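You operate a simulated robot arm through the tools that you are given. There is no shell and no other tool. Be economical: measure what you need, move in short steps, check, and stop when the job is done.

You are at the controls of a simulated two-armed robot. One attempt, no reset.

TASK
Unplug the M7 and W2 toilets; lay the plugs on their rests.
Fine: switch each socket off before its plug comes out.

Only the result counts: the job must be done as asked and must still hold three seconds after the hand-in. Knocking over, shifting, dropping, spilling or breaking anything else fails it.

THE ROBOT
Two 7-joint arms with three-finger grippers on one trunk, on a base that drives. Base frame: it is fixed to the floor where the robot stands at the start and does not move with it; the origin is under the middle of the robot, x ahead of it, y to its left, z up. Lengths are in mm, angles in degrees, forces in N, time in s.
The left shoulder is at the start at [59, 154, 936], the right one opposite. With the tool pointing down near the work surface each hand reaches from about 100 to 620 mm from the robot's upright axis, wherever it stands, measured 20 degrees to its own side. Places, roughly: M7 plug rest ledge [500, -100, 400]; M7 switch [600, 0, 500]; N5 switch [1200, 800, 500]; W2 plug rest ledge [800, 300, 400]; W2 switch [900, 400, 500]; X9 switch [1500, 1200, 500]; Y5 switch [1800, 1600, 400]. Payload 2.69 kg a hand.
Tool frame (each hand has its own): the origin (TCP) lies between the finger pads and is the grasp point; the fingertips stand 29 mm ahead of it; z points along the fingers, y is the line along which they close. Largest opening 120 mm; the body of the gripper starts 78 mm behind the TCP.
Orientation is that of the tool frame in the base frame, as a unit quaternion [x, y, z, w]. With the fingers straight down and closing along the base's y, the tool's x points along the base's -x, its y along +y and its z along -z.

THE INTERFACE
- The arms move only by the tool jog_arm. It takes "left_deltas", "right_deltas" or both (then of equal length, played together; a hand with none holds still); each is a list that holds one entry, the list of rows, each a list of 7 numbers: the shift along the tool's x, y, z in units of 30 mm (1.0 is 30 mm), then the turn, a rotation vector about the tool's x, y, z in units of 6 degrees (1.0 is 6 degrees), then the opening, from 0 (shut) to 1 (fully open). In form: [[[dx, dy, dz, rx, ry, rz, jaw], ...]]. A call has 1 to 8 rows; each row shifts and turns the commanded pose from where the row before left it, along the tool's axes as they then stand. A call with a number of a shift or a turn outside -1 to 1 is refused whole. A row lasts 0.2 s, in which the tool goes at most 50 mm and 8.6 degrees; a call with a longer step from one row to the next is refused whole, and so is a gripper value outside its range. Where a pose cannot be reached the arm comes as near as it can. A force on the tool above 50 N (or 10 N above the force at the start of the call, whichever is more), or a blocked arm, ends the call early, and 0.2 s more pass. Each finger halts on what it meets, pressing with about 25 N; the grip force reading is that of the motor and also rises with nothing between the fingers. The clock runs only during rows and for 0.2 s after the last one: add rows that do not move to give the fingers time. It gives the time, the measured TCP pose, the force on the tool (base axes), the opening and the grip force at its end, in the units of the frame above (readings bear some noise), with the torque about the TCP (base axes, N m) and any sound that the robot's microphone picked up.
- Cameras (640 x 400 px; columns grow to the right, rows downward): "scene" is now at [163, 14.4, 1053.9]; the picture's right is [0.17, -0.99, 0.00], its down [-0.80, -0.14, -0.59] and it looks along [0.58, 0.10, -0.81] (base axes); focal length 250 px, centre (320, 200). "left" rides on the left gripper at [63, 0, -104] in its tool frame; the picture's right is [0.00, 1.00, 0.00], its down [-0.83, 0.00, -0.56] and it looks along [-0.56, 0.00, 0.83] (tool axes); focal length 275 px, centre (320, 200). "right" rides on the right gripper at [63, 0, -104] in its tool frame; the picture's right is [0.00, 1.00, 0.00], its down [-0.83, 0.00, -0.56] and it looks along [-0.56, 0.00, 0.83] (tool axes); focal length 275 px, centre (320, 200). There is no depth. A picture from a camera that has moved, and an enlarged one, comes with that camera's place and axes in the base frame and with its lens.
- snapshot(camera): a new picture of that camera. It takes no simulated time.
- raise_lower(by): slides the trunk up (or, below 0, down) by that many mm; the arms and the scene camera ride with it, the base frame stays. It gives what a move gives, with no picture.
- base_move(legs): drives the robot by 1 to 6 legs, each [ahead, left, turn to the left] in mm, mm and degrees, along the robot's own axes; the way and the turn of a leg run together, so that a leg with both is an arc; at most 1500 mm and 180 degrees a leg. The arms and the cameras ride along, it lands a little off, and it stops where it bumps. It gives what a move gives.
- aim_head(pan, tilt): turns the head with the scene camera to pan (to the left, within 80 degrees either way) and tilt (down, from -29 to 69), counted from straight ahead of the robot. It gives what a move gives.
- inspect(camera, box): a new picture of the part [left, top, right, bottom] of that camera's present view, enlarged. It takes no simulated time.
- sign_off(): hands the job in; it is judged then, once.

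Work in short steps. Places have to be worked out from the pictures, the camera data and where the tool is seen: move nearer, look again, correct. Check each grasp and each placing, and mend what went wrong. You have 120 turns and 92 pictures in all, those below and enlarged ones among them. Open the grippers and draw the arms clear of the work before you hand the job in, unless the task says otherwise; then end with one line.

The tools are called after "Call:" by a JSON object that holds its "fn" and its "kwargs". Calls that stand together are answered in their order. jog_arm: Moves the arms, as the interface text tells. Its arguments: {"type":"object","properties":{"left_deltas":{"type":"array"},"right_deltas":{"type":"array"}},"required":[]} The other tools are called the same way: raise_lower (by) slides the trunk up or down; base_move (legs) drives the base; aim_head (pan, tilt) turns the head that bears the scene camera; snapshot (camera) takes a picture; inspect (camera, box) takes an enlarged picture of a part of a camera's view; sign_off () hands the job in.

At the start:

```text
t: 0.0
left_position: [403.5, 299.5, 667.4]
left_orientation: [0.0, 1.0, 0.0, 0.0]
left_force: [0.3, 0.2, 0.4]
left_torque: [0.0, 0.01, 0.0]
left_finger_gap: 120.1
left_gripper_force: 0.1
right_position: [472.9, -33.6, 708.7]
right_orientation: [0.0, 1.0, 0.0, 0.001]
right_force: [-0.6, -0.3, 0.4]
right_torque: [-0.03, 0.02, 0.01]
right_finger_gap: 120.0
right_gripper_force: 0.0
trunk travel left (down, up): [-308.0, 130.0]
robot x, y, heading: [3.1, -1.9, -0.1]
head pan, tilt: [9.8, 53.8]
```

scene: 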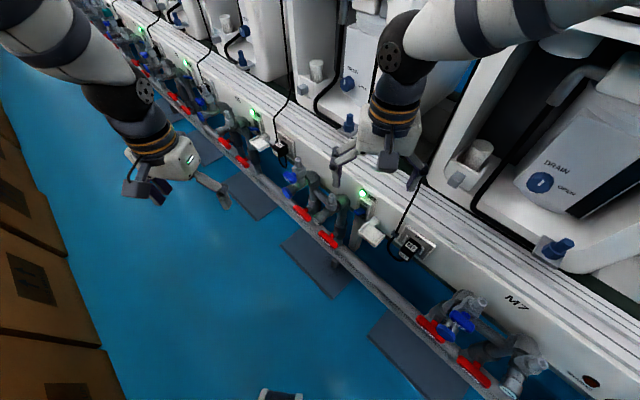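
right: 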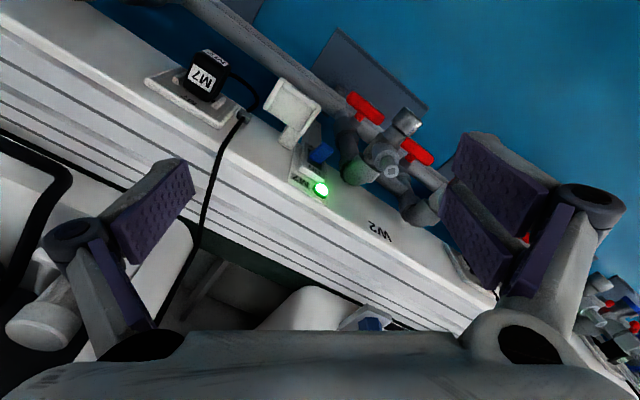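
left: 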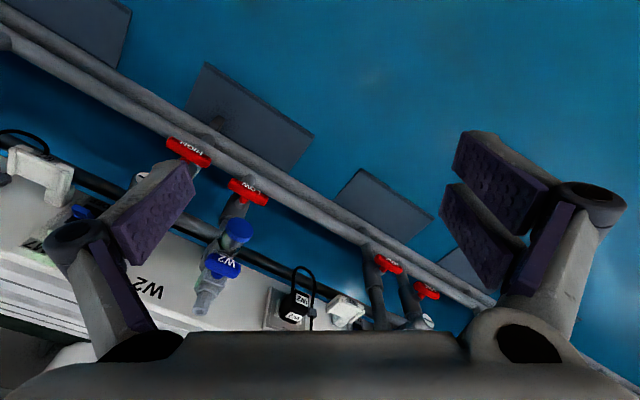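

The first pictures show a wall rail with sockets, lit switches and plugs with cords. I'll enlarge the M7 and W2 areas to understand the parts.

Call:
{"fn": "inspect", "kwargs": {"camera": "scene", "box": [320, 160, 480, 280]}}

Call:
{"fn": "inspect", "kwargs": {"camera": "right", "box": [140, 30, 420, 230]}}

Call:
{"fn": "inspect", "kwargs": {"camera": "scene", "box": [200, 80, 340, 190]}}

```text
3.33 times, centred on (400, 220) of scene
camera zoom: at [163.0, 14.4, 1053.9], right [0.17, -0.99, 0.0], down [-0.8, -0.14, -0.59], along [0.58, 0.1, -0.81], focal length 833 px, centre (53, 133)
```

zoom: 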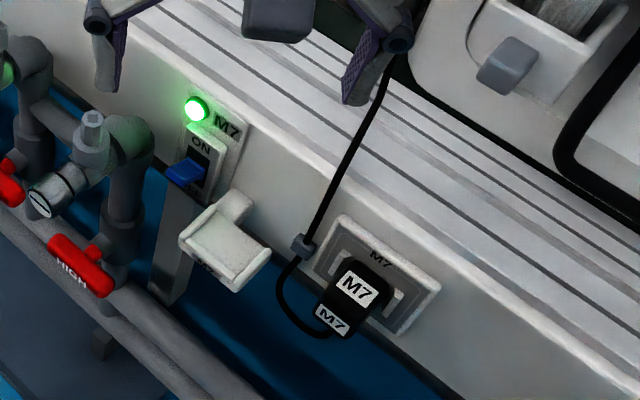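

```text
2.00 times, centred on (280, 130) of right
camera zoom: at [410.5, -32.6, 813.7], right [0.0, 1.0, 0.0], down [0.83, 0.0, 0.56], along [0.56, 0.0, -0.83], focal length 551 px, centre (400, 340)
```

zoom: 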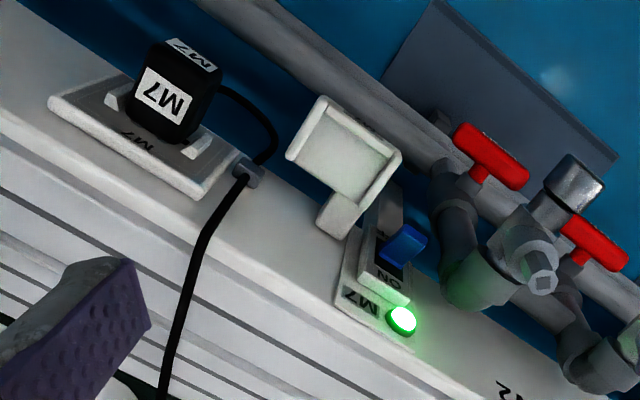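

```text
3.64 times, centred on (270, 135) of scene
camera zoom: at [163.0, 14.4, 1053.9], right [0.17, -0.99, 0.0], down [-0.8, -0.14, -0.59], along [0.58, 0.1, -0.81], focal length 908 px, centre (502, 436)
```

zoom: 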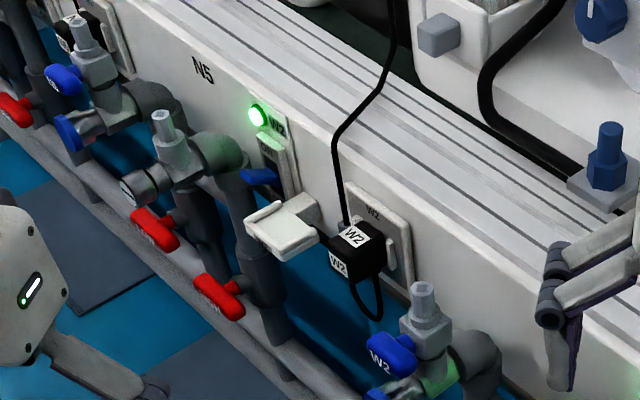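

M7's LED triangulates to about (595,-31,516), its plug to about (470,-164,480), and W2's LED to about (897,388,516). So the wall runs at about 54° and I should face it at heading about -36°. I'll first draw the right arm back for clearance.

Call:
{"fn": "jog_arm", "kwargs": {"right_deltas": [[[1, -0.5, -0.3, 0, 0, 0, 0.3], [1, -0.5, -0.3, 0, 0, 0, 0.3], [1, -0.5, -0.3, 0, 0, 0, 0.3], [1, -0.5, -0.3, 0, 0, 0, 0.3], [1, -0.5, 0, 0, 0, 0, 0.3], [1, -0.5, 0, 0, 0, 0, 0.3], [1, -0.5, 0, 0, 0, 0, 0.3]]]}}

Call:
{"fn": "base_move", "kwargs": {"legs": [[0, 0, -36]]}}

Call:
{"fn": "aim_head", "kwargs": {"pan": 20, "tilt": 45}}

Call:
{"fn": "snapshot", "kwargs": {"camera": "scene"}}

Call:
{"fn": "snapshot", "kwargs": {"camera": "left"}}

```text
t: 1.6
left_position: [404.2, 299.9, 667.4]
left_orientation: [0.001, 1.0, 0.0, 0.0]
left_force: [0.2, -0.6, -0.4]
left_torque: [-0.01, -0.02, -0.05]
left_finger_gap: 120.1
left_gripper_force: 0.1
right_position: [268.3, -137.3, 746.5]
right_orientation: [0.0, 1.0, 0.0, 0.0]
right_force: [-0.1, -0.6, -0.2]
right_torque: [-0.02, 0.01, 0.02]
right_finger_gap: 36.1
right_gripper_force: 0.0
right hand out of reach, approached as far as the arm can: row 7
trunk travel left (down, up): [-308.0, 130.0]
robot x, y, heading: [-3.9, 0.4, 0.0]
head pan, tilt: [9.8, 53.8]
```

```text
t: 3.7
left_position: [504.1, 5.7, 667.3]
left_orientation: [0.308, 0.951, 0.0, 0.0]
left_force: [0.2, -0.3, 0.1]
left_torque: [0.03, -0.03, -0.02]
left_finger_gap: 119.9
left_gripper_force: 0.1
right_position: [137.5, -270.2, 746.8]
right_orientation: [0.309, 0.951, -0.001, -0.001]
right_force: [0.3, 0.7, 0.4]
right_torque: [0.03, 0.01, 0.0]
right_finger_gap: 35.9
right_gripper_force: 0.0
trunk travel left (down, up): [-308.0, 130.0]
robot x, y, heading: [-2.7, -1.3, -36.0]
head pan, tilt: [9.8, 53.8]
```

```text
t: 4.4
left_position: [504.2, 6.1, 666.6]
left_orientation: [0.309, 0.951, 0.0, 0.001]
left_force: [-0.1, 0.0, 0.9]
left_torque: [0.0, 0.0, -0.03]
left_finger_gap: 119.9
left_gripper_force: 0.1
right_position: [137.9, -269.4, 745.5]
right_orientation: [0.309, 0.951, -0.001, -0.002]
right_force: [-0.8, 0.7, 0.3]
right_torque: [-0.01, 0.01, -0.01]
right_finger_gap: 36.0
right_gripper_force: 0.1
trunk travel left (down, up): [-308.0, 130.0]
robot x, y, heading: [2.0, -3.5, -36.1]
head pan, tilt: [20.0, 45.0]
```

```text
85 pictures are left
camera scene: at [151.5, -74.3, 1065.8], right [-0.28, -0.96, 0.0], down [-0.68, 0.2, -0.71], along [0.68, -0.2, -0.71], focal length 250 px, centre (320, 200)
```

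scene: 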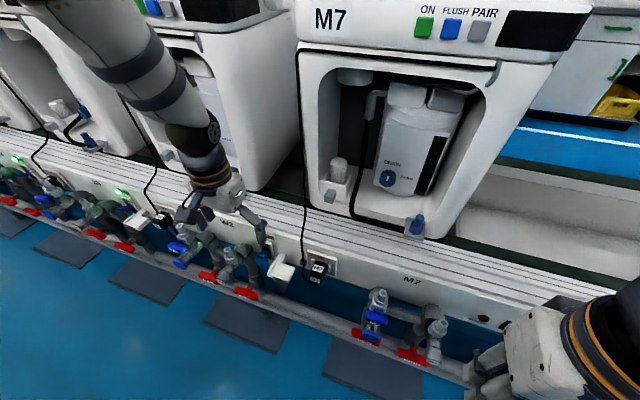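

```text
84 pictures are left
camera left: at [453.3, 42.9, 772.5], right [0.59, 0.81, 0.0], down [0.67, -0.49, 0.56], along [0.45, -0.33, -0.83], focal length 275 px, centre (320, 200)
```

left: 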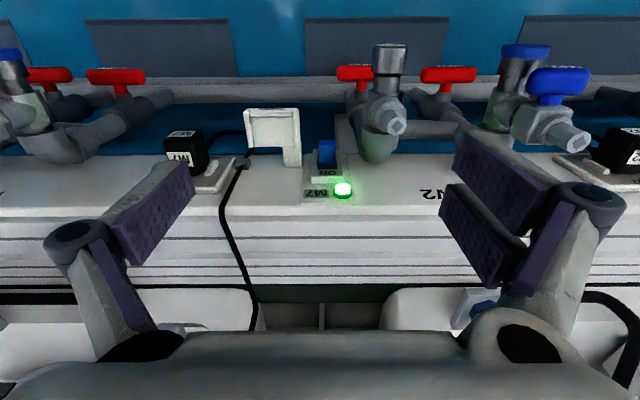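

Now facing the wall squarely. I'll enlarge the M7 switch, rest and plug from the left hand camera.

Call:
{"fn": "inspect", "kwargs": {"camera": "left", "box": [150, 90, 390, 240]}}

Call:
{"fn": "inspect", "kwargs": {"camera": "scene", "box": [240, 220, 350, 300]}}

```text
2.67 times, centred on (270, 165) of left
camera zoom: at [453.3, 42.9, 772.5], right [0.59, 0.81, 0.0], down [0.67, -0.49, 0.56], along [0.45, -0.33, -0.83], focal length 734 px, centre (453, 293)
```

zoom: 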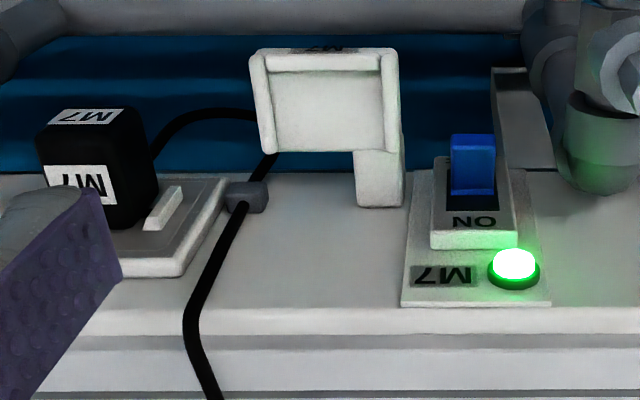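

```text
5.00 times, centred on (295, 260) of scene
camera zoom: at [151.5, -74.3, 1065.8], right [-0.28, -0.96, 0.0], down [-0.68, 0.2, -0.71], along [0.68, -0.2, -0.71], focal length 1249 px, centre (445, -100)
```

zoom: 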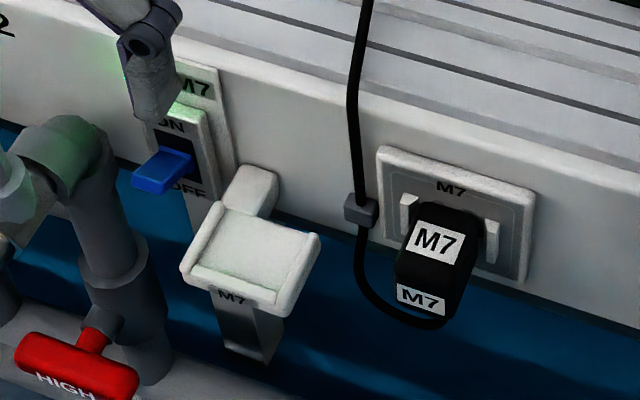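

Geometry in wall frame (u along wall, w toward wall): lever is near u≈308, w≈470, the LED at (326,500,516) and the plug at u≈144, w≈477, z≈480. I'll shift left 70 mm and lower the trunk 80 mm so that the left arm works comfortably, then look again.

Call:
{"fn": "base_move", "kwargs": {"legs": [[0, 70, 0]]}}

Call:
{"fn": "raise_lower", "kwargs": {"by": -80}}

Call:
{"fn": "snapshot", "kwargs": {"camera": "left"}}

Call:
{"fn": "snapshot", "kwargs": {"camera": "scene"}}

```text
t: 5.7
left_position: [545.3, 63.2, 666.5]
left_orientation: [0.31, 0.951, 0.0, 0.0]
left_force: [0.3, -0.4, -0.6]
left_torque: [-0.01, 0.02, -0.04]
left_finger_gap: 120.1
left_gripper_force: 0.1
right_position: [178.9, -212.1, 745.8]
right_orientation: [0.308, 0.951, -0.001, -0.001]
right_force: [0.0, 0.2, 0.7]
right_torque: [-0.01, 0.01, 0.01]
right_finger_gap: 36.3
right_gripper_force: 0.0
trunk travel left (down, up): [-308.0, 130.0]
robot x, y, heading: [43.1, 57.7, -36.0]
head pan, tilt: [20.0, 45.0]
```

```text
t: 6.8
left_position: [545.0, 62.9, 587.7]
left_orientation: [0.309, 0.951, 0.0, 0.001]
left_force: [-0.8, -1.1, -0.1]
left_torque: [-0.01, -0.01, -0.04]
left_finger_gap: 120.1
left_gripper_force: 0.2
right_position: [175.7, -210.1, 653.8]
right_orientation: [0.309, 0.95, 0.011, -0.039]
right_force: [0.8, 0.6, 0.5]
right_torque: [0.01, 0.01, -0.02]
right_finger_gap: 35.9
right_gripper_force: 0.1
trunk travel left (down, up): [-228.0, 210.0]
robot x, y, heading: [37.9, 59.2, -35.8]
head pan, tilt: [20.0, 45.0]
```

```text
81 pictures are left
camera left: at [494.9, 100.0, 692.7], right [0.59, 0.81, 0.0], down [0.67, -0.49, 0.56], along [0.45, -0.33, -0.83], focal length 275 px, centre (320, 200)
```

left: 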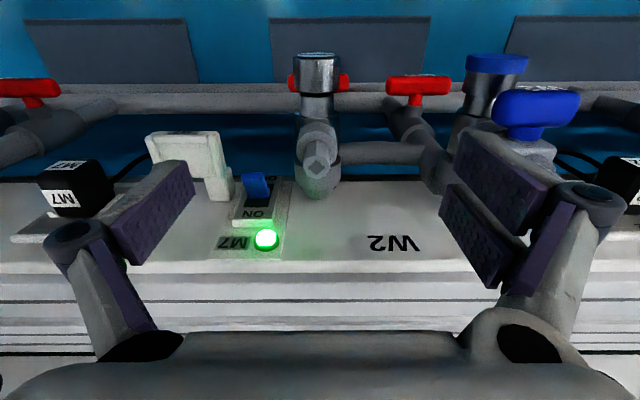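

```text
80 pictures are left
camera scene: at [208.5, -28.4, 986.5], right [-0.28, -0.96, 0.0], down [-0.68, 0.2, -0.71], along [0.68, -0.2, -0.71], focal length 250 px, centre (320, 200)
```

scene: 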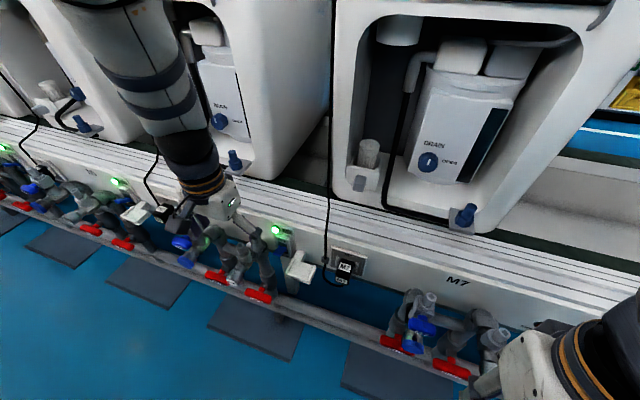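

I line the left hand up with the lever's column and shut the fingers, keeping the height and the 100 mm standoff.

Call:
{"fn": "jog_arm", "kwargs": {"left_deltas": [[[0, -0.7, 0, 0, 0, 0, 0.6], [0, -0.7, 0, 0, 0, 0, 0.3], [0, -0.7, 0, 0, 0, 0, 0.1], [0, 0, 0, 0, 0, 0, 0], [0, 0, 0, 0, 0, 0, 0]]]}}

Call:
{"fn": "snapshot", "kwargs": {"camera": "left"}}

Call:
{"fn": "inspect", "kwargs": {"camera": "scene", "box": [230, 200, 390, 300]}}

```text
t: 8.0
left_position: [507.5, 11.1, 587.4]
left_orientation: [0.309, 0.951, 0.0, 0.0]
left_force: [0.3, 0.8, 0.3]
left_torque: [0.0, -0.02, -0.01]
left_finger_gap: 0.0
left_gripper_force: 25.0
right_position: [176.3, -209.5, 654.2]
right_orientation: [0.309, 0.95, 0.012, -0.038]
right_force: [0.3, 0.0, 0.3]
right_torque: [-0.01, -0.02, 0.01]
right_finger_gap: 36.1
right_gripper_force: 0.0
trunk travel left (down, up): [-228.0, 210.0]
robot x, y, heading: [39.7, 57.8, -36.2]
head pan, tilt: [20.0, 45.0]
```

```text
79 pictures are left
camera left: at [458.4, 48.8, 691.9], right [0.59, 0.81, 0.0], down [0.67, -0.49, 0.56], along [0.45, -0.33, -0.83], focal length 275 px, centre (320, 200)
```

left: 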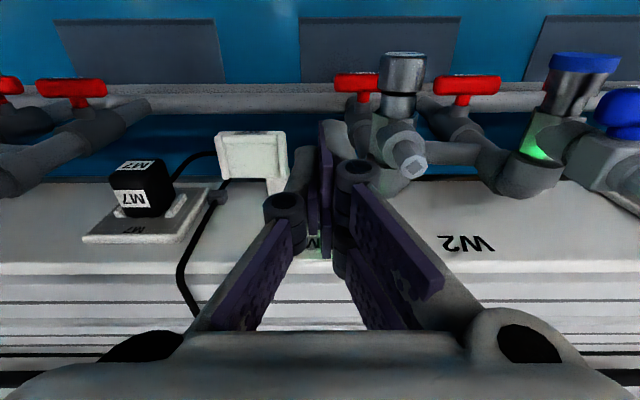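

```text
4.00 times, centred on (310, 250) of scene
camera zoom: at [208.6, -28.5, 986.4], right [-0.28, -0.96, 0.0], down [-0.68, 0.2, -0.71], along [0.68, -0.2, -0.71], focal length 999 px, centre (360, 0)
```

zoom: 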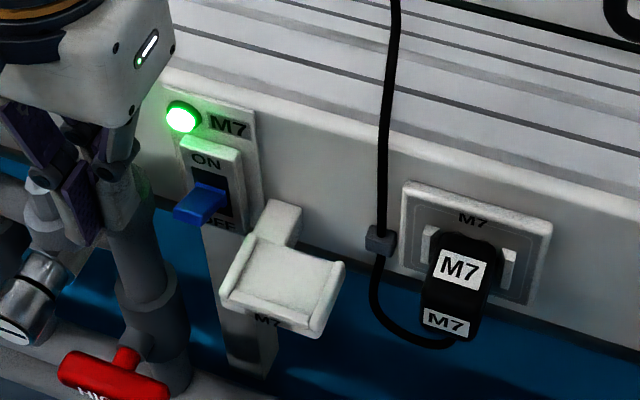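

Combining views, the lever tip is near u 311, w 464, z 467 and its base near (308,500,449), with ON up and OFF down. I'll move above it (w≈472) and descend to a fingertip height of about 475.

Call:
{"fn": "jog_arm", "kwargs": {"left_deltas": [[[-0.8, 0.1, 0, 0, 0, 0, 0], [-0.8, 0, 0, 0, 0, 0, 0], [-0.65, 0, 0, 0, 0, 0, 0], [0, 0, 0.9, 0, 0, 0, 0], [0, 0, 0.9, 0, 0, 0, 0], [0, 0, 0.9, 0, 0, 0, 0]]]}}

Call:
{"fn": "inspect", "kwargs": {"camera": "scene", "box": [230, 200, 390, 300]}}

Call:
{"fn": "snapshot", "kwargs": {"camera": "left"}}

```text
t: 9.4
left_position: [565.1, -26.1, 506.7]
left_orientation: [0.309, 0.951, 0.0, 0.001]
left_force: [-0.5, 0.6, -0.5]
left_torque: [0.01, -0.03, -0.01]
left_finger_gap: 0.0
left_gripper_force: 25.3
right_position: [176.3, -209.2, 654.5]
right_orientation: [0.309, 0.95, 0.012, -0.039]
right_force: [-0.4, 1.1, -0.7]
right_torque: [0.0, -0.03, -0.02]
right_finger_gap: 36.0
right_gripper_force: 0.0
trunk travel left (down, up): [-228.0, 210.0]
robot x, y, heading: [43.5, 55.0, -36.1]
head pan, tilt: [20.0, 45.0]
```

```text
4.00 times, centred on (310, 250) of scene
camera zoom: at [208.5, -28.4, 986.5], right [-0.28, -0.96, 0.0], down [-0.68, 0.2, -0.71], along [0.68, -0.2, -0.71], focal length 999 px, centre (360, 0)
```

zoom: 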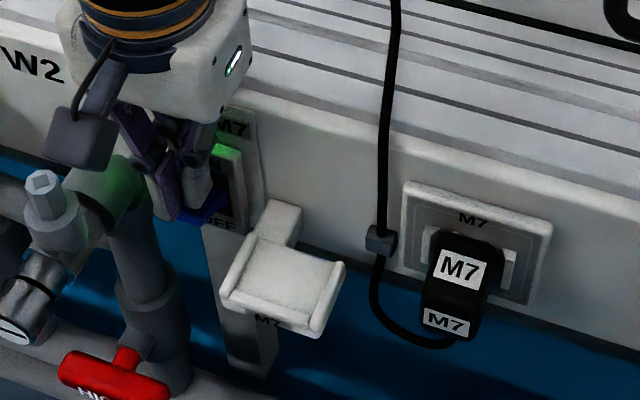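

```text
76 pictures are left
camera left: at [515.2, 10.8, 611.2], right [0.59, 0.81, 0.0], down [0.67, -0.49, 0.56], along [0.45, -0.33, -0.83], focal length 275 px, centre (320, 200)
```

left: 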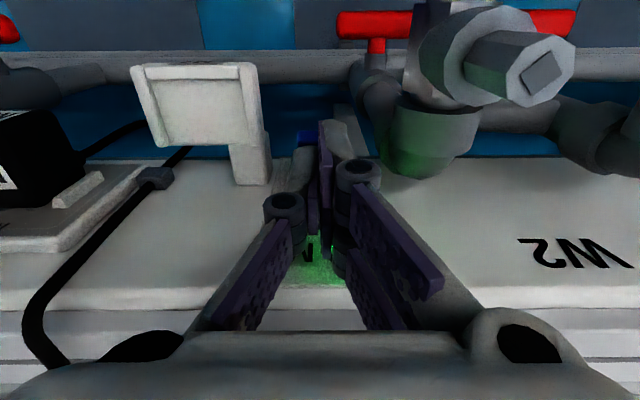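

The fingertips are just over the lever, about 4 mm off to the left. I'll correct sideways and press down in small steps, watching the force and sound.

Call:
{"fn": "jog_arm", "kwargs": {"left_deltas": [[[0, -0.13, 0.2, 0, 0, 0, 0], [0, 0, 0.25, 0, 0, 0, 0], [0, 0, 0.25, 0, 0, 0, 0], [0, 0, 0.25, 0, 0, 0, 0], [0, 0, 0.25, 0, 0, 0, 0]]]}}

Call:
{"fn": "inspect", "kwargs": {"camera": "scene", "box": [230, 200, 390, 300]}}

```text
t: 10.5
left_position: [562.6, -28.8, 480.5]
left_orientation: [0.308, 0.951, 0.0, 0.002]
left_force: [-12.8, 6.1, 38.4]
left_torque: [-0.1, -0.24, -0.06]
left_finger_gap: 0.0
left_gripper_force: 28.8
right_position: [173.5, -208.8, 656.0]
right_orientation: [0.309, 0.95, 0.011, -0.036]
right_force: [-0.3, -0.9, -0.1]
right_torque: [0.01, -0.01, -0.02]
right_finger_gap: 35.8
right_gripper_force: 0.1
trunk travel left (down, up): [-228.0, 210.0]
robot x, y, heading: [41.3, 57.6, -36.0]
head pan, tilt: [20.0, 45.0]
stopped in row 5 (left hand): the force on the tool passed its limit at 61 N (the readings are from after the stop); the commanded pose is now the measured one
```

```text
4.00 times, centred on (310, 250) of scene
camera zoom: at [205.5, -27.6, 987.3], right [-0.28, -0.96, 0.0], down [-0.68, 0.19, -0.71], along [0.68, -0.2, -0.7], focal length 999 px, centre (360, 0)
```

zoom: 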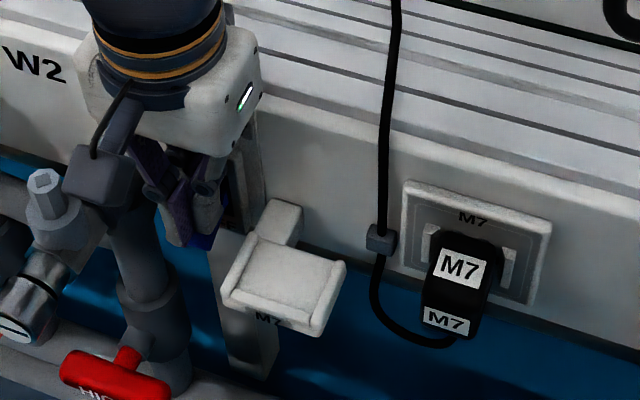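

The force peaked at 61 N and the green glow seems to be gone. I'll lift off and look at the lever and LED.

Call:
{"fn": "jog_arm", "kwargs": {"left_deltas": [[[0, 0, -0.8, 0, 0, 0, 0], [0, 0, -0.8, 0, 0, 0, 0], [0.9, 0, -0.8, 0, 0, 0, 0], [1, 0, -0.5, 0, 0, 0, 0], [1, 0, 0, 0, 0, 0, 0]]]}}

Call:
{"fn": "inspect", "kwargs": {"camera": "scene", "box": [230, 200, 390, 300]}}

```text
t: 11.7
left_position: [492.2, 22.7, 564.9]
left_orientation: [0.309, 0.951, 0.0, 0.002]
left_force: [0.8, -0.3, 0.5]
left_torque: [0.01, -0.03, -0.01]
left_finger_gap: 0.1
left_gripper_force: 28.5
right_position: [177.0, -211.1, 653.9]
right_orientation: [0.308, 0.951, 0.011, -0.039]
right_force: [-0.4, 0.8, 0.5]
right_torque: [0.01, 0.01, 0.0]
right_finger_gap: 36.0
right_gripper_force: 0.0
trunk travel left (down, up): [-228.0, 210.0]
robot x, y, heading: [40.0, 57.0, -35.7]
head pan, tilt: [20.0, 45.0]
```

```text
4.00 times, centred on (310, 250) of scene
camera zoom: at [208.4, -28.3, 986.4], right [-0.28, -0.96, 0.0], down [-0.68, 0.19, -0.71], along [0.68, -0.19, -0.71], focal length 999 px, centre (360, 0)
```

zoom: 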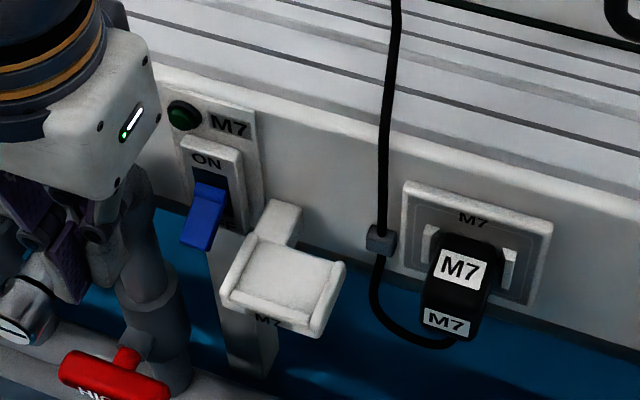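

The LED is dark and the lever is down, so M7 is off. The plug top is about (u 144, w 478, z 480); I'll move the left hand in front of and above it with a 60 mm opening and look.

Call:
{"fn": "jog_arm", "kwargs": {"left_deltas": [[[0, -0.9, 0, 0, 0, 0, 0.5], [0, -0.9, 0, 0, 0, 0, 0.5], [0, -0.9, 0, 0, 0, 0, 0.5], [0, -0.9, 0, 0, 0, 0, 0.5], [0, -0.9, 0, 0, 0, 0, 0.5], [0, -0.95, 0, 0, 0, 0, 0.5], [0, 0, 0, 0, 0, 0, 0.5]]]}}

Call:
{"fn": "snapshot", "kwargs": {"camera": "left"}}

Call:
{"fn": "inspect", "kwargs": {"camera": "scene", "box": [270, 200, 430, 300]}}

```text
t: 13.3
left_position: [398.6, -110.6, 564.1]
left_orientation: [0.309, 0.951, 0.0, 0.001]
left_force: [-0.3, 0.4, 0.5]
left_torque: [0.03, -0.02, -0.01]
left_finger_gap: 60.0
left_gripper_force: 0.2
right_position: [176.7, -208.8, 653.5]
right_orientation: [0.309, 0.95, 0.011, -0.038]
right_force: [0.9, -0.1, 0.3]
right_torque: [0.02, -0.04, -0.02]
right_finger_gap: 36.1
right_gripper_force: 0.0
trunk travel left (down, up): [-228.0, 210.0]
robot x, y, heading: [40.0, 56.6, -35.9]
head pan, tilt: [20.0, 45.0]
```

```text
73 pictures are left
camera left: at [348.0, -73.6, 669.5], right [0.59, 0.81, 0.0], down [0.67, -0.49, 0.56], along [0.45, -0.33, -0.83], focal length 275 px, centre (320, 200)
```

left: 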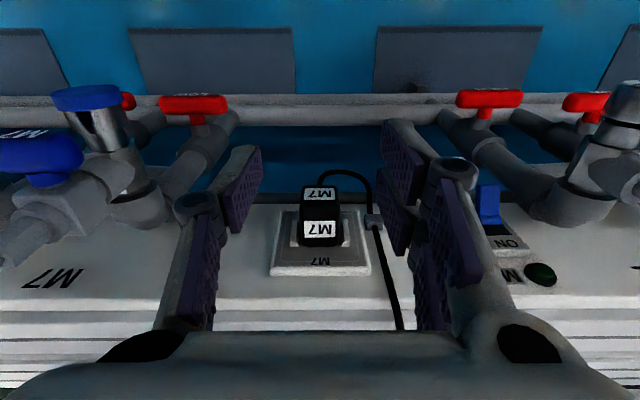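

```text
4.00 times, centred on (350, 250) of scene
camera zoom: at [208.5, -28.4, 986.4], right [-0.28, -0.96, 0.0], down [-0.68, 0.19, -0.71], along [0.68, -0.19, -0.71], focal length 999 px, centre (200, 0)
```

zoom: 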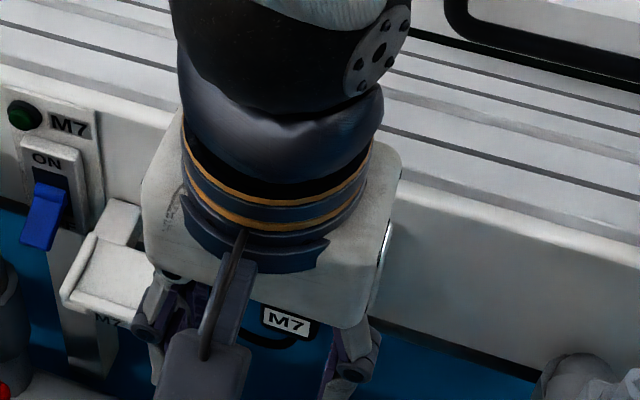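

The plug is centred under the hand (u≈145). I'll enlarge to read its depth and the cord exit.

Call:
{"fn": "inspect", "kwargs": {"camera": "left", "box": [250, 150, 410, 290]}}

```text
2.86 times, centred on (330, 220) of left
camera zoom: at [348.0, -73.6, 669.5], right [0.59, 0.81, 0.0], down [0.67, -0.49, 0.56], along [0.45, -0.33, -0.83], focal length 786 px, centre (291, 143)
```

zoom: 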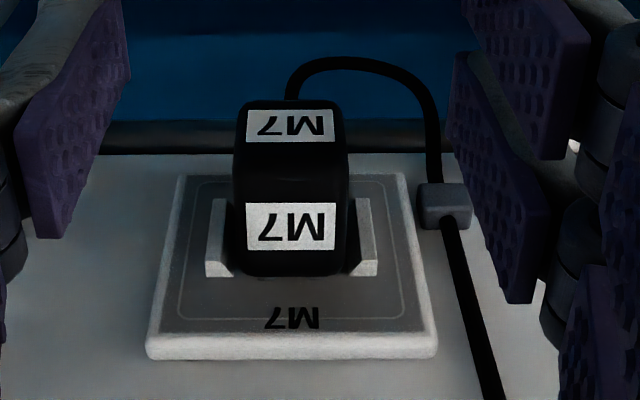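

Plug box estimate: u 145±17, w 455–493, z 450–492, with the cord leaving at the bottom. I'll grip high (TCP z≈488) so the fingertips stay above the cord and, later, above the rest's rims.

Call:
{"fn": "jog_arm", "kwargs": {"left_deltas": [[[-0.9, 0, 0, 0, 0, 0, 0.5], [-0.9, 0, 0, 0, 0, 0, 0.5], [-0.85, 0, 0, 0, 0, 0, 0.5], [0, 0, 0.9, 0, 0, 0, 0.5], [0, 0, 0.9, 0, 0, 0, 0.5], [0, 0, 0.73, 0, 0, 0, 0.5]]]}}

Call:
{"fn": "snapshot", "kwargs": {"camera": "left"}}

Call:
{"fn": "inspect", "kwargs": {"camera": "scene", "box": [270, 200, 430, 300]}}

```text
t: 14.7
left_position: [461.2, -156.1, 488.9]
left_orientation: [0.309, 0.951, -0.001, 0.001]
left_force: [-0.7, -0.1, -0.1]
left_torque: [0.0, -0.02, 0.0]
left_finger_gap: 60.1
left_gripper_force: 0.0
right_position: [175.4, -209.5, 654.6]
right_orientation: [0.309, 0.95, 0.011, -0.039]
right_force: [-0.4, 0.3, 0.5]
right_torque: [0.01, 0.03, 0.01]
right_finger_gap: 36.0
right_gripper_force: 0.0
trunk travel left (down, up): [-228.0, 210.0]
robot x, y, heading: [38.5, 54.6, -35.9]
head pan, tilt: [20.0, 45.0]
```

```text
70 pictures are left
camera left: at [410.9, -118.7, 593.4], right [0.59, 0.81, 0.0], down [0.67, -0.49, 0.56], along [0.45, -0.33, -0.83], focal length 275 px, centre (320, 200)
```

left: 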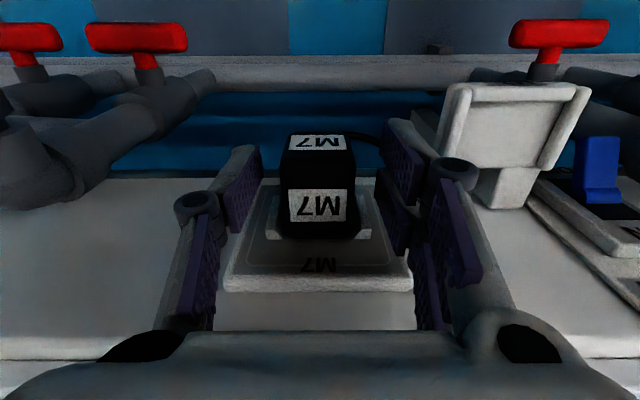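

```text
4.00 times, centred on (350, 250) of scene
camera zoom: at [208.5, -28.4, 986.4], right [-0.28, -0.96, 0.0], down [-0.68, 0.19, -0.71], along [0.68, -0.19, -0.71], focal length 999 px, centre (200, 0)
```

zoom: 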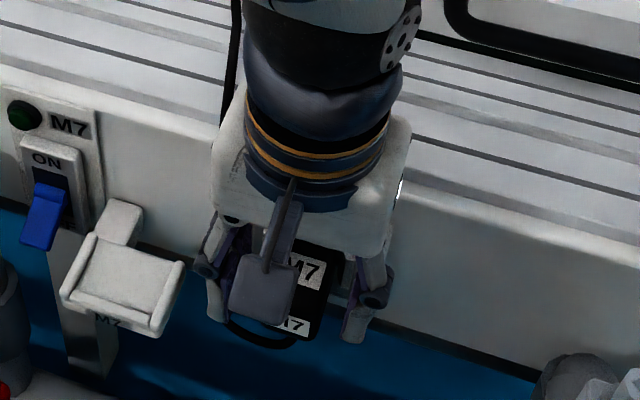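

The plug sits centred between the fingers and the depth agrees (front edge w≈459). Closing the grip.

Call:
{"fn": "jog_arm", "kwargs": {"left_deltas": [[[0, 0, 0, 0, 0, 0, 0.35], [0, 0, 0, 0, 0, 0, 0.25], [0, 0, 0, 0, 0, 0, 0.1], [0, 0, 0, 0, 0, 0, 0], [0, 0, 0, 0, 0, 0, 0]]]}}

Call:
{"fn": "snapshot", "kwargs": {"camera": "left"}}

```text
t: 15.9
left_position: [461.3, -154.6, 488.6]
left_orientation: [0.309, 0.951, -0.001, 0.001]
left_force: [-0.3, 0.5, 0.6]
left_torque: [0.01, 0.02, 0.01]
left_finger_gap: 33.2
left_gripper_force: 24.9
right_position: [175.9, -208.7, 654.8]
right_orientation: [0.309, 0.95, 0.011, -0.039]
right_force: [-0.1, -0.3, 0.0]
right_torque: [0.0, 0.01, 0.02]
right_finger_gap: 35.9
right_gripper_force: 0.0
trunk travel left (down, up): [-228.0, 210.0]
robot x, y, heading: [40.2, 58.5, -36.0]
head pan, tilt: [20.0, 45.0]
heard: snap
```

```text
68 pictures are left
camera left: at [410.7, -118.4, 593.6], right [0.59, 0.81, 0.0], down [0.67, -0.49, 0.56], along [0.45, -0.33, -0.83], focal length 275 px, centre (320, 200)
```

left: 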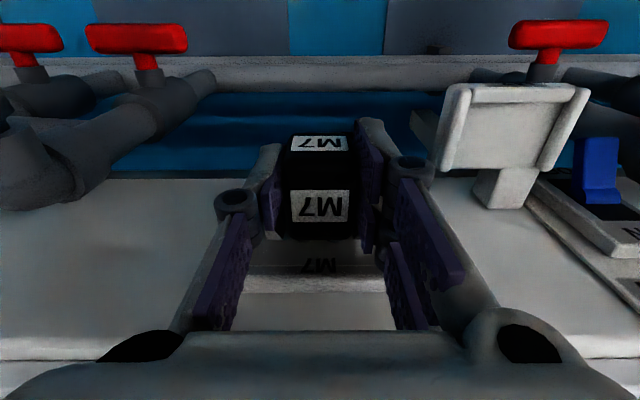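

The grip is firm at 33.2 mm and a "snap" sounded, probably a side latch. I'll pull straight out from the wall in small steps.

Call:
{"fn": "jog_arm", "kwargs": {"left_deltas": [[[0.25, 0, 0, 0, 0, 0, 0], [0.25, 0, 0, 0, 0, 0, 0], [0.3, 0, 0, 0, 0, 0, 0], [0.3, 0, 0, 0, 0, 0, 0], [0.4, 0, 0, 0, 0, 0, 0]]]}}

Call:
{"fn": "snapshot", "kwargs": {"camera": "left"}}

Call:
{"fn": "inspect", "kwargs": {"camera": "scene", "box": [250, 200, 410, 300]}}

```text
t: 17.1
left_position: [425.2, -130.0, 488.0]
left_orientation: [0.309, 0.951, -0.001, 0.001]
left_force: [0.3, 0.2, 0.0]
left_torque: [0.0, -0.04, -0.01]
left_finger_gap: 33.4
left_gripper_force: 24.7
right_position: [176.3, -208.8, 655.3]
right_orientation: [0.308, 0.95, 0.011, -0.039]
right_force: [-0.8, 0.1, -0.8]
right_torque: [0.02, 0.02, 0.02]
right_finger_gap: 35.9
right_gripper_force: 0.0
trunk travel left (down, up): [-228.0, 210.0]
robot x, y, heading: [45.6, 57.4, -36.1]
head pan, tilt: [20.0, 45.0]
```

```text
67 pictures are left
camera left: at [374.1, -92.3, 593.7], right [0.59, 0.81, 0.0], down [0.67, -0.49, 0.56], along [0.45, -0.33, -0.83], focal length 275 px, centre (320, 200)
```

left: 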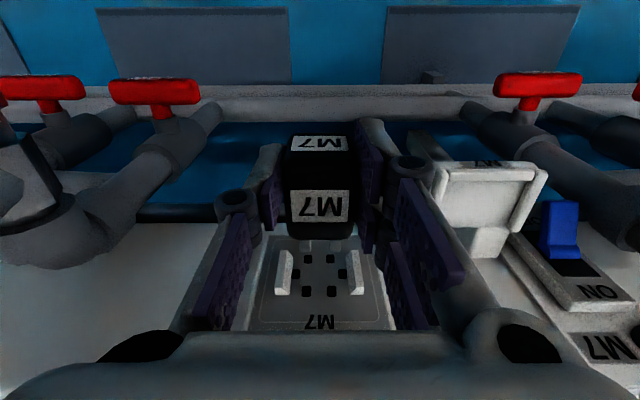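

```text
4.00 times, centred on (330, 250) of scene
camera zoom: at [208.5, -28.4, 986.4], right [-0.28, -0.96, 0.0], down [-0.68, 0.19, -0.71], along [0.68, -0.19, -0.71], focal length 999 px, centre (280, 0)
```

zoom: 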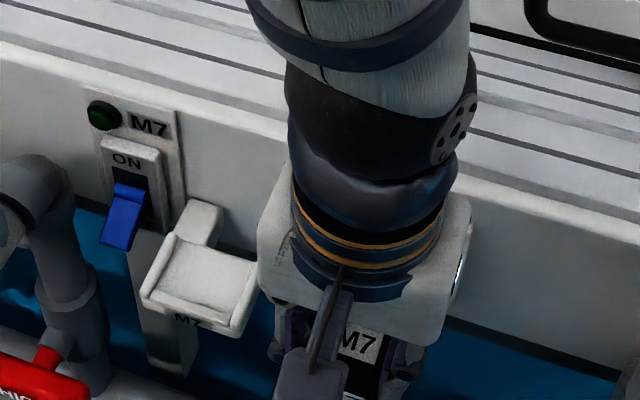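

The plug came out cleanly with its pins visible. I'll lift it a little and look at the M7 rest in detail before moving over.

Call:
{"fn": "jog_arm", "kwargs": {"left_deltas": [[[0.5, 0, -0.5, 0, 0, 0, 0], [0, 0.5, -0.7, 0, 0, 0, 0], [0, 0.5, -0.7, 0, 0, 0, 0]]]}}

Call:
{"fn": "inspect", "kwargs": {"camera": "left", "box": [270, 100, 590, 300]}}

Call:
{"fn": "inspect", "kwargs": {"camera": "scene", "box": [250, 220, 394, 310]}}

```text
t: 17.9
left_position: [428.7, -96.9, 544.2]
left_orientation: [0.309, 0.951, -0.002, 0.001]
left_force: [-0.8, -1.1, -0.2]
left_torque: [-0.03, 0.01, 0.01]
left_finger_gap: 0.0
left_gripper_force: 24.8
right_position: [177.2, -208.7, 654.0]
right_orientation: [0.308, 0.95, 0.011, -0.038]
right_force: [1.4, -0.2, -0.9]
right_torque: [-0.02, 0.03, -0.01]
right_finger_gap: 35.9
right_gripper_force: 0.1
trunk travel left (down, up): [-228.0, 210.0]
robot x, y, heading: [42.6, 54.2, -36.0]
head pan, tilt: [20.0, 45.0]
```

```text
2.00 times, centred on (430, 200) of left
camera zoom: at [378.7, -59.2, 650.1], right [0.59, 0.81, 0.0], down [0.67, -0.49, 0.56], along [0.45, -0.33, -0.83], focal length 551 px, centre (100, 200)
```

zoom: 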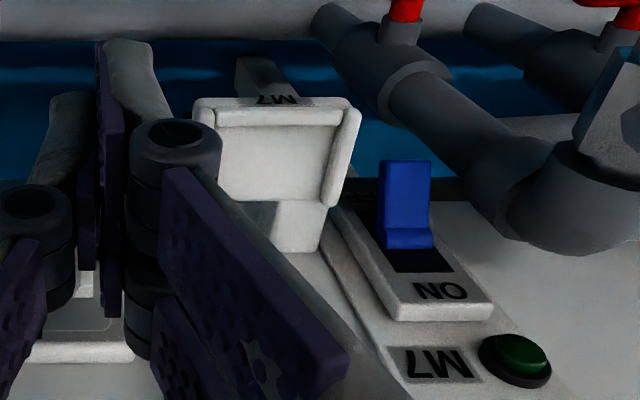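

```text
4.44 times, centred on (322, 265) of scene
camera zoom: at [208.5, -28.3, 986.5], right [-0.28, -0.96, 0.0], down [-0.68, 0.19, -0.71], along [0.68, -0.19, -0.71], focal length 1110 px, centre (311, -89)
```

zoom: 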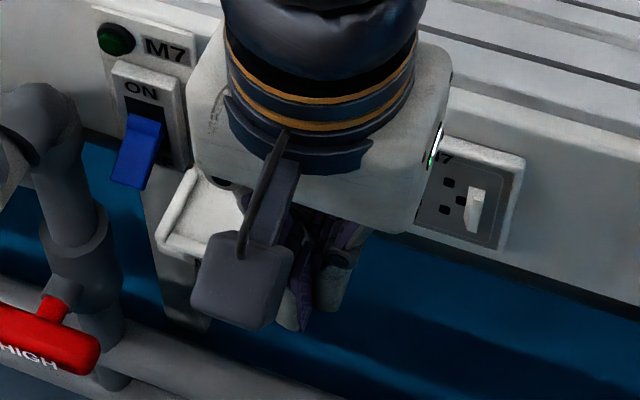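

The finger gap reads 0: the plug has slipped out of the grip. I'll look for where it is.

Call:
{"fn": "snapshot", "kwargs": {"camera": "left"}}

Call:
{"fn": "snapshot", "kwargs": {"camera": "scene"}}

```text
63 pictures are left
camera left: at [378.7, -59.2, 650.1], right [0.59, 0.81, 0.0], down [0.67, -0.49, 0.56], along [0.45, -0.33, -0.83], focal length 275 px, centre (320, 200)
```

left: 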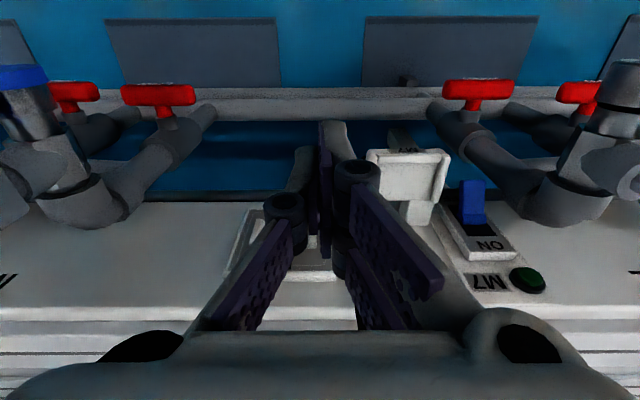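

```text
62 pictures are left
camera scene: at [208.5, -28.3, 986.5], right [-0.28, -0.96, 0.0], down [-0.68, 0.19, -0.71], along [0.68, -0.19, -0.71], focal length 250 px, centre (320, 200)
```

scene: 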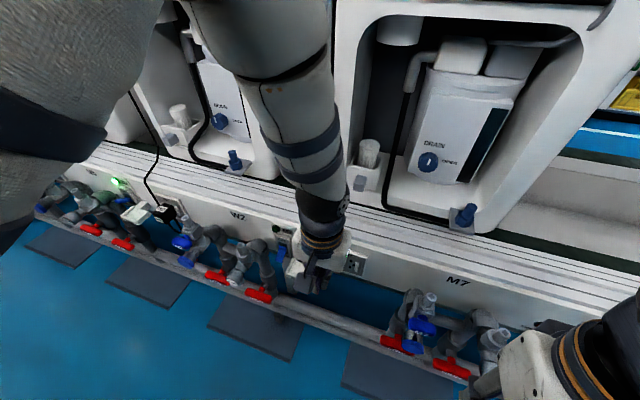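

Neither the plug nor the cord is visible behind the arm. I'll draw the hand back and to the left to clear the view.

Call:
{"fn": "jog_arm", "kwargs": {"left_deltas": [[[0.5, 0, -1, 0, 0, 0, 0], [1, 0.5, -0.5, 0, 0, 0, 0], [1, 1, 0, 0, 0, 0, 0], [0.5, 1, 0, 0, 0, 0, 0], [0, 1, 0, 0, 0, 0, 0], [0, 1, 0, 0, 0, 0, 0], [0, 1, 0, 0, 0, 0, 0], [0, 1, 0, 0, 0, 0, 0]]]}}

Call:
{"fn": "snapshot", "kwargs": {"camera": "scene"}}

```text
t: 19.7
left_position: [472.5, 112.3, 590.7]
left_orientation: [0.309, 0.951, 0.001, 0.001]
left_force: [0.7, 0.0, -0.1]
left_torque: [0.02, -0.02, 0.0]
left_finger_gap: 0.0
left_gripper_force: 24.6
left hand out of reach, approached as far as the arm can: row 1
right_position: [176.3, -208.1, 654.0]
right_orientation: [0.309, 0.95, 0.011, -0.039]
right_force: [-0.7, 0.0, -0.4]
right_torque: [-0.02, -0.03, 0.0]
right_finger_gap: 35.7
right_gripper_force: 0.1
trunk travel left (down, up): [-228.0, 210.0]
robot x, y, heading: [44.4, 55.4, -35.9]
head pan, tilt: [20.0, 45.0]
```

```text
61 pictures are left
camera scene: at [208.5, -28.3, 986.4], right [-0.28, -0.96, 0.0], down [-0.68, 0.19, -0.71], along [0.68, -0.19, -0.71], focal length 250 px, centre (320, 200)
```

scene: 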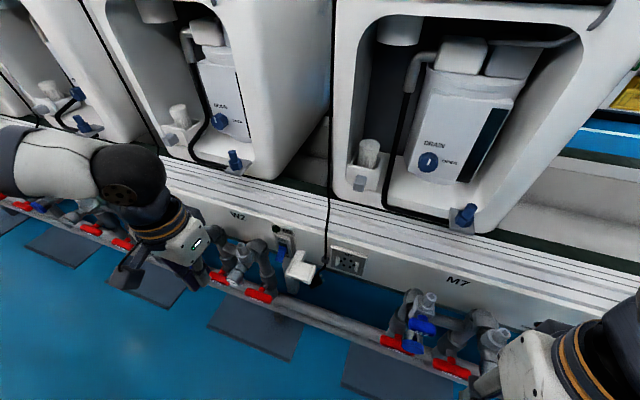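

Call:
{"fn": "inspect", "kwargs": {"camera": "scene", "box": [250, 210, 394, 320]}}

```text
3.64 times, centred on (322, 265) of scene
camera zoom: at [208.5, -28.3, 986.4], right [-0.28, -0.96, 0.0], down [-0.68, 0.19, -0.71], along [0.68, -0.19, -0.71], focal length 908 px, centre (313, -36)
```

zoom: 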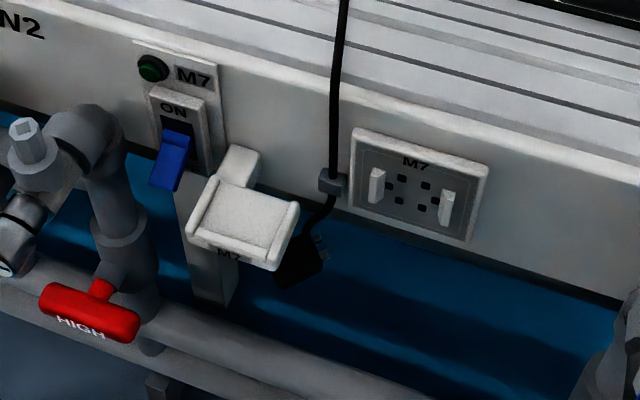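

The plug hangs unharmed on its short cord just below the clip, right of the rest; the cord is only about 95 mm long, so my lift overstretched it. I'll bring the left camera round with open fingers to see it closely.

Call:
{"fn": "jog_arm", "kwargs": {"left_deltas": [[[0, -0.85, 0, 0, 0, 0, 1], [0, -0.85, 0, 0, 0, 0, 1], [0, -0.85, 0, 0, 0, 0, 1], [0, -0.85, 0, 0, 0, 0, 1], [-0.2, -0.85, 0.3, 0, 0, 0, 1], [-0.3, -0.85, 0.9, 0, 0, 0, 1], [-0.3, -0.8, 0.9, 0, 0, 0, 1], [-0.3, -0.7, 0.9, 0, 0, 0, 1]]]}}

Call:
{"fn": "snapshot", "kwargs": {"camera": "left"}}

```text
t: 21.5
left_position: [382.2, -66.4, 497.4]
left_orientation: [0.309, 0.951, 0.0, 0.001]
left_force: [-0.1, -0.4, -0.7]
left_torque: [-0.01, 0.01, -0.04]
left_finger_gap: 119.9
left_gripper_force: 0.1
right_position: [175.9, -208.6, 654.5]
right_orientation: [0.309, 0.95, 0.011, -0.038]
right_force: [0.9, -0.2, 0.0]
right_torque: [-0.02, 0.03, -0.01]
right_finger_gap: 36.0
right_gripper_force: 0.2
trunk travel left (down, up): [-228.0, 210.0]
robot x, y, heading: [38.9, 56.4, -35.9]
head pan, tilt: [20.0, 45.0]
```

```text
59 pictures are left
camera left: at [331.2, -28.7, 603.1], right [0.59, 0.81, 0.0], down [0.67, -0.49, 0.56], along [0.45, -0.33, -0.83], focal length 275 px, centre (320, 200)
```

left: 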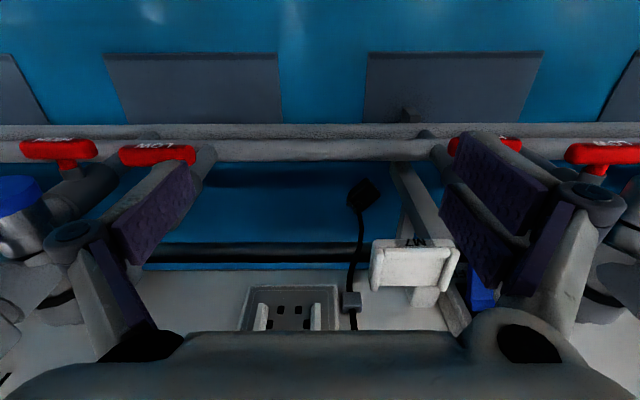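

Call:
{"fn": "inspect", "kwargs": {"camera": "left", "box": [290, 150, 450, 330]}}

```text
2.22 times, centred on (370, 240) of left
camera zoom: at [331.2, -28.7, 603.1], right [0.59, 0.81, 0.0], down [0.67, -0.49, 0.56], along [0.45, -0.33, -0.83], focal length 612 px, centre (209, 111)
```

zoom: 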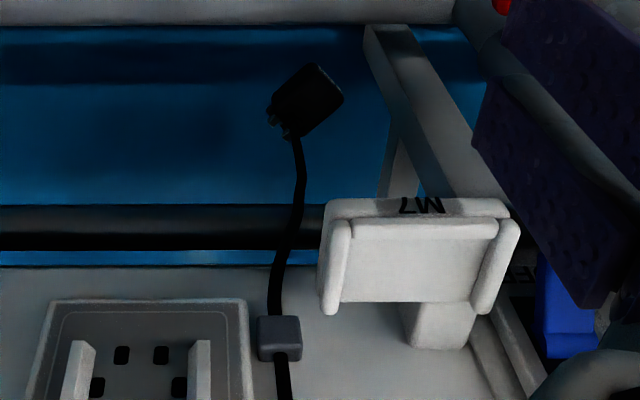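

The two views disagree on height, so the cord may be paying out or swinging. I'll check the scene view again now.

Call:
{"fn": "inspect", "kwargs": {"camera": "scene", "box": [250, 210, 394, 320]}}

```text
3.64 times, centred on (322, 265) of scene
camera zoom: at [208.5, -28.5, 986.4], right [-0.28, -0.96, 0.0], down [-0.68, 0.2, -0.71], along [0.68, -0.19, -0.71], focal length 908 px, centre (313, -36)
```

zoom: 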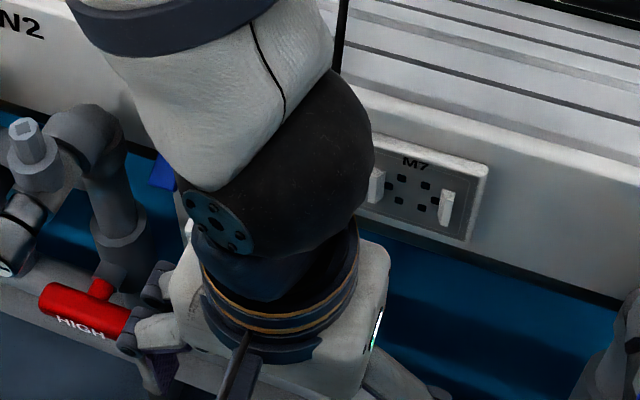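

The arm hides it. I'll let a second pass and view again from the left camera to see whether the plug is moving.

Call:
{"fn": "jog_arm", "kwargs": {"left_deltas": [[[0, 0, 0, 0, 0, 0, 1], [0, 0, 0, 0, 0, 0, 1], [0, 0, 0, 0, 0, 0, 1], [0, 0, 0, 0, 0, 0, 1]]]}}

Call:
{"fn": "inspect", "kwargs": {"camera": "left", "box": [290, 150, 450, 330]}}

```text
t: 22.5
left_position: [381.1, -66.9, 499.6]
left_orientation: [0.31, 0.951, -0.001, 0.001]
left_force: [-0.9, -0.1, 0.0]
left_torque: [0.01, 0.01, 0.0]
left_finger_gap: 119.8
left_gripper_force: 0.0
right_position: [176.6, -209.4, 654.0]
right_orientation: [0.308, 0.951, 0.012, -0.038]
right_force: [-0.1, 0.2, -0.1]
right_torque: [0.02, 0.0, 0.0]
right_finger_gap: 36.0
right_gripper_force: 0.1
trunk travel left (down, up): [-228.0, 210.0]
robot x, y, heading: [38.6, 57.4, -36.0]
head pan, tilt: [20.0, 45.0]
```

```text
2.22 times, centred on (370, 240) of left
camera zoom: at [331.4, -28.2, 603.5], right [0.59, 0.81, 0.0], down [0.67, -0.49, 0.56], along [0.45, -0.33, -0.83], focal length 612 px, centre (209, 111)
```

zoom: 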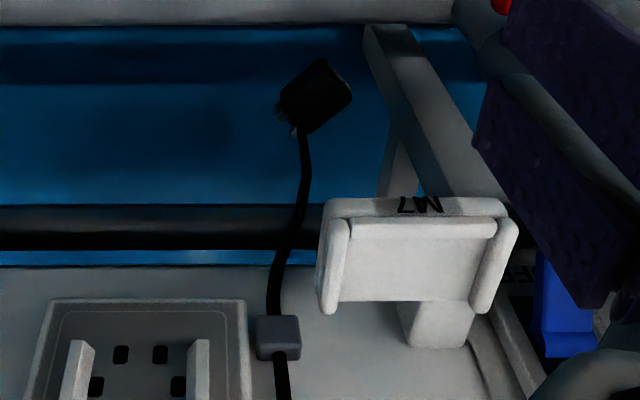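

It swings only slightly. I'll move the left hand about 80 mm to the right and re-image to triangulate its hanging place.

Call:
{"fn": "jog_arm", "kwargs": {"left_deltas": [[[0, -0.9, 0, 0, 0, 0, 1], [0, -0.9, 0, 0, 0, 0, 1], [0, -0.9, 0, 0, 0, 0, 1], [0, 0, 0, 0, 0, 0, 1], [0, 0, 0, 0, 0, 0, 1]]]}}

Call:
{"fn": "snapshot", "kwargs": {"camera": "left"}}

Call:
{"fn": "snapshot", "kwargs": {"camera": "scene"}}

```text
t: 23.7
left_position: [335.0, -131.3, 497.9]
left_orientation: [0.309, 0.951, -0.001, 0.002]
left_force: [-0.9, -0.3, -0.1]
left_torque: [0.01, 0.02, -0.05]
left_finger_gap: 120.1
left_gripper_force: 0.1
right_position: [175.7, -209.2, 654.2]
right_orientation: [0.308, 0.951, 0.011, -0.038]
right_force: [-0.5, -0.7, -0.2]
right_torque: [0.03, -0.02, -0.01]
right_finger_gap: 35.9
right_gripper_force: 0.0
trunk travel left (down, up): [-228.0, 210.0]
robot x, y, heading: [42.0, 58.6, -36.1]
head pan, tilt: [20.0, 45.0]
```

```text
55 pictures are left
camera left: at [284.1, -93.3, 602.8], right [0.59, 0.81, 0.0], down [0.67, -0.49, 0.56], along [0.45, -0.33, -0.83], focal length 275 px, centre (320, 200)
```

left: 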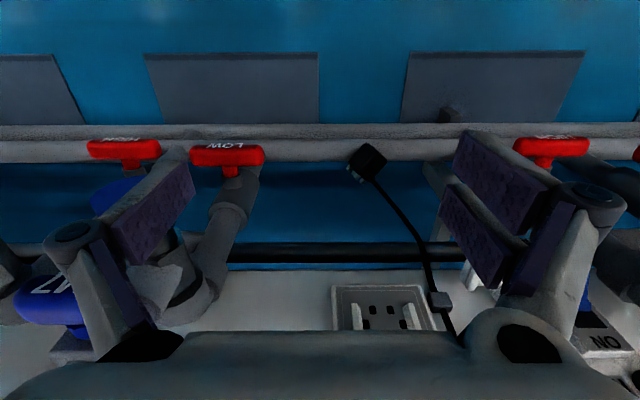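

```text
54 pictures are left
camera scene: at [208.5, -28.4, 986.4], right [-0.28, -0.96, 0.0], down [-0.68, 0.19, -0.71], along [0.68, -0.19, -0.71], focal length 250 px, centre (320, 200)
```

scene: 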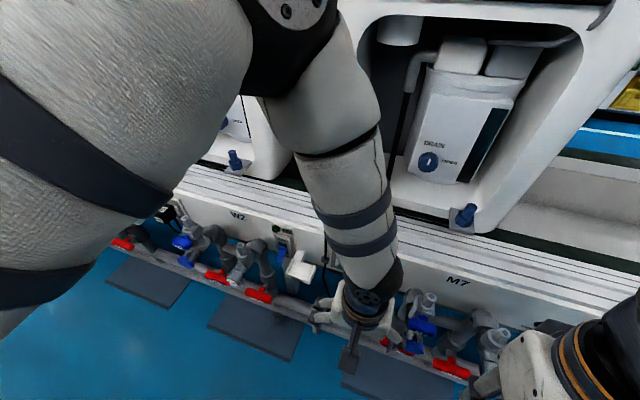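

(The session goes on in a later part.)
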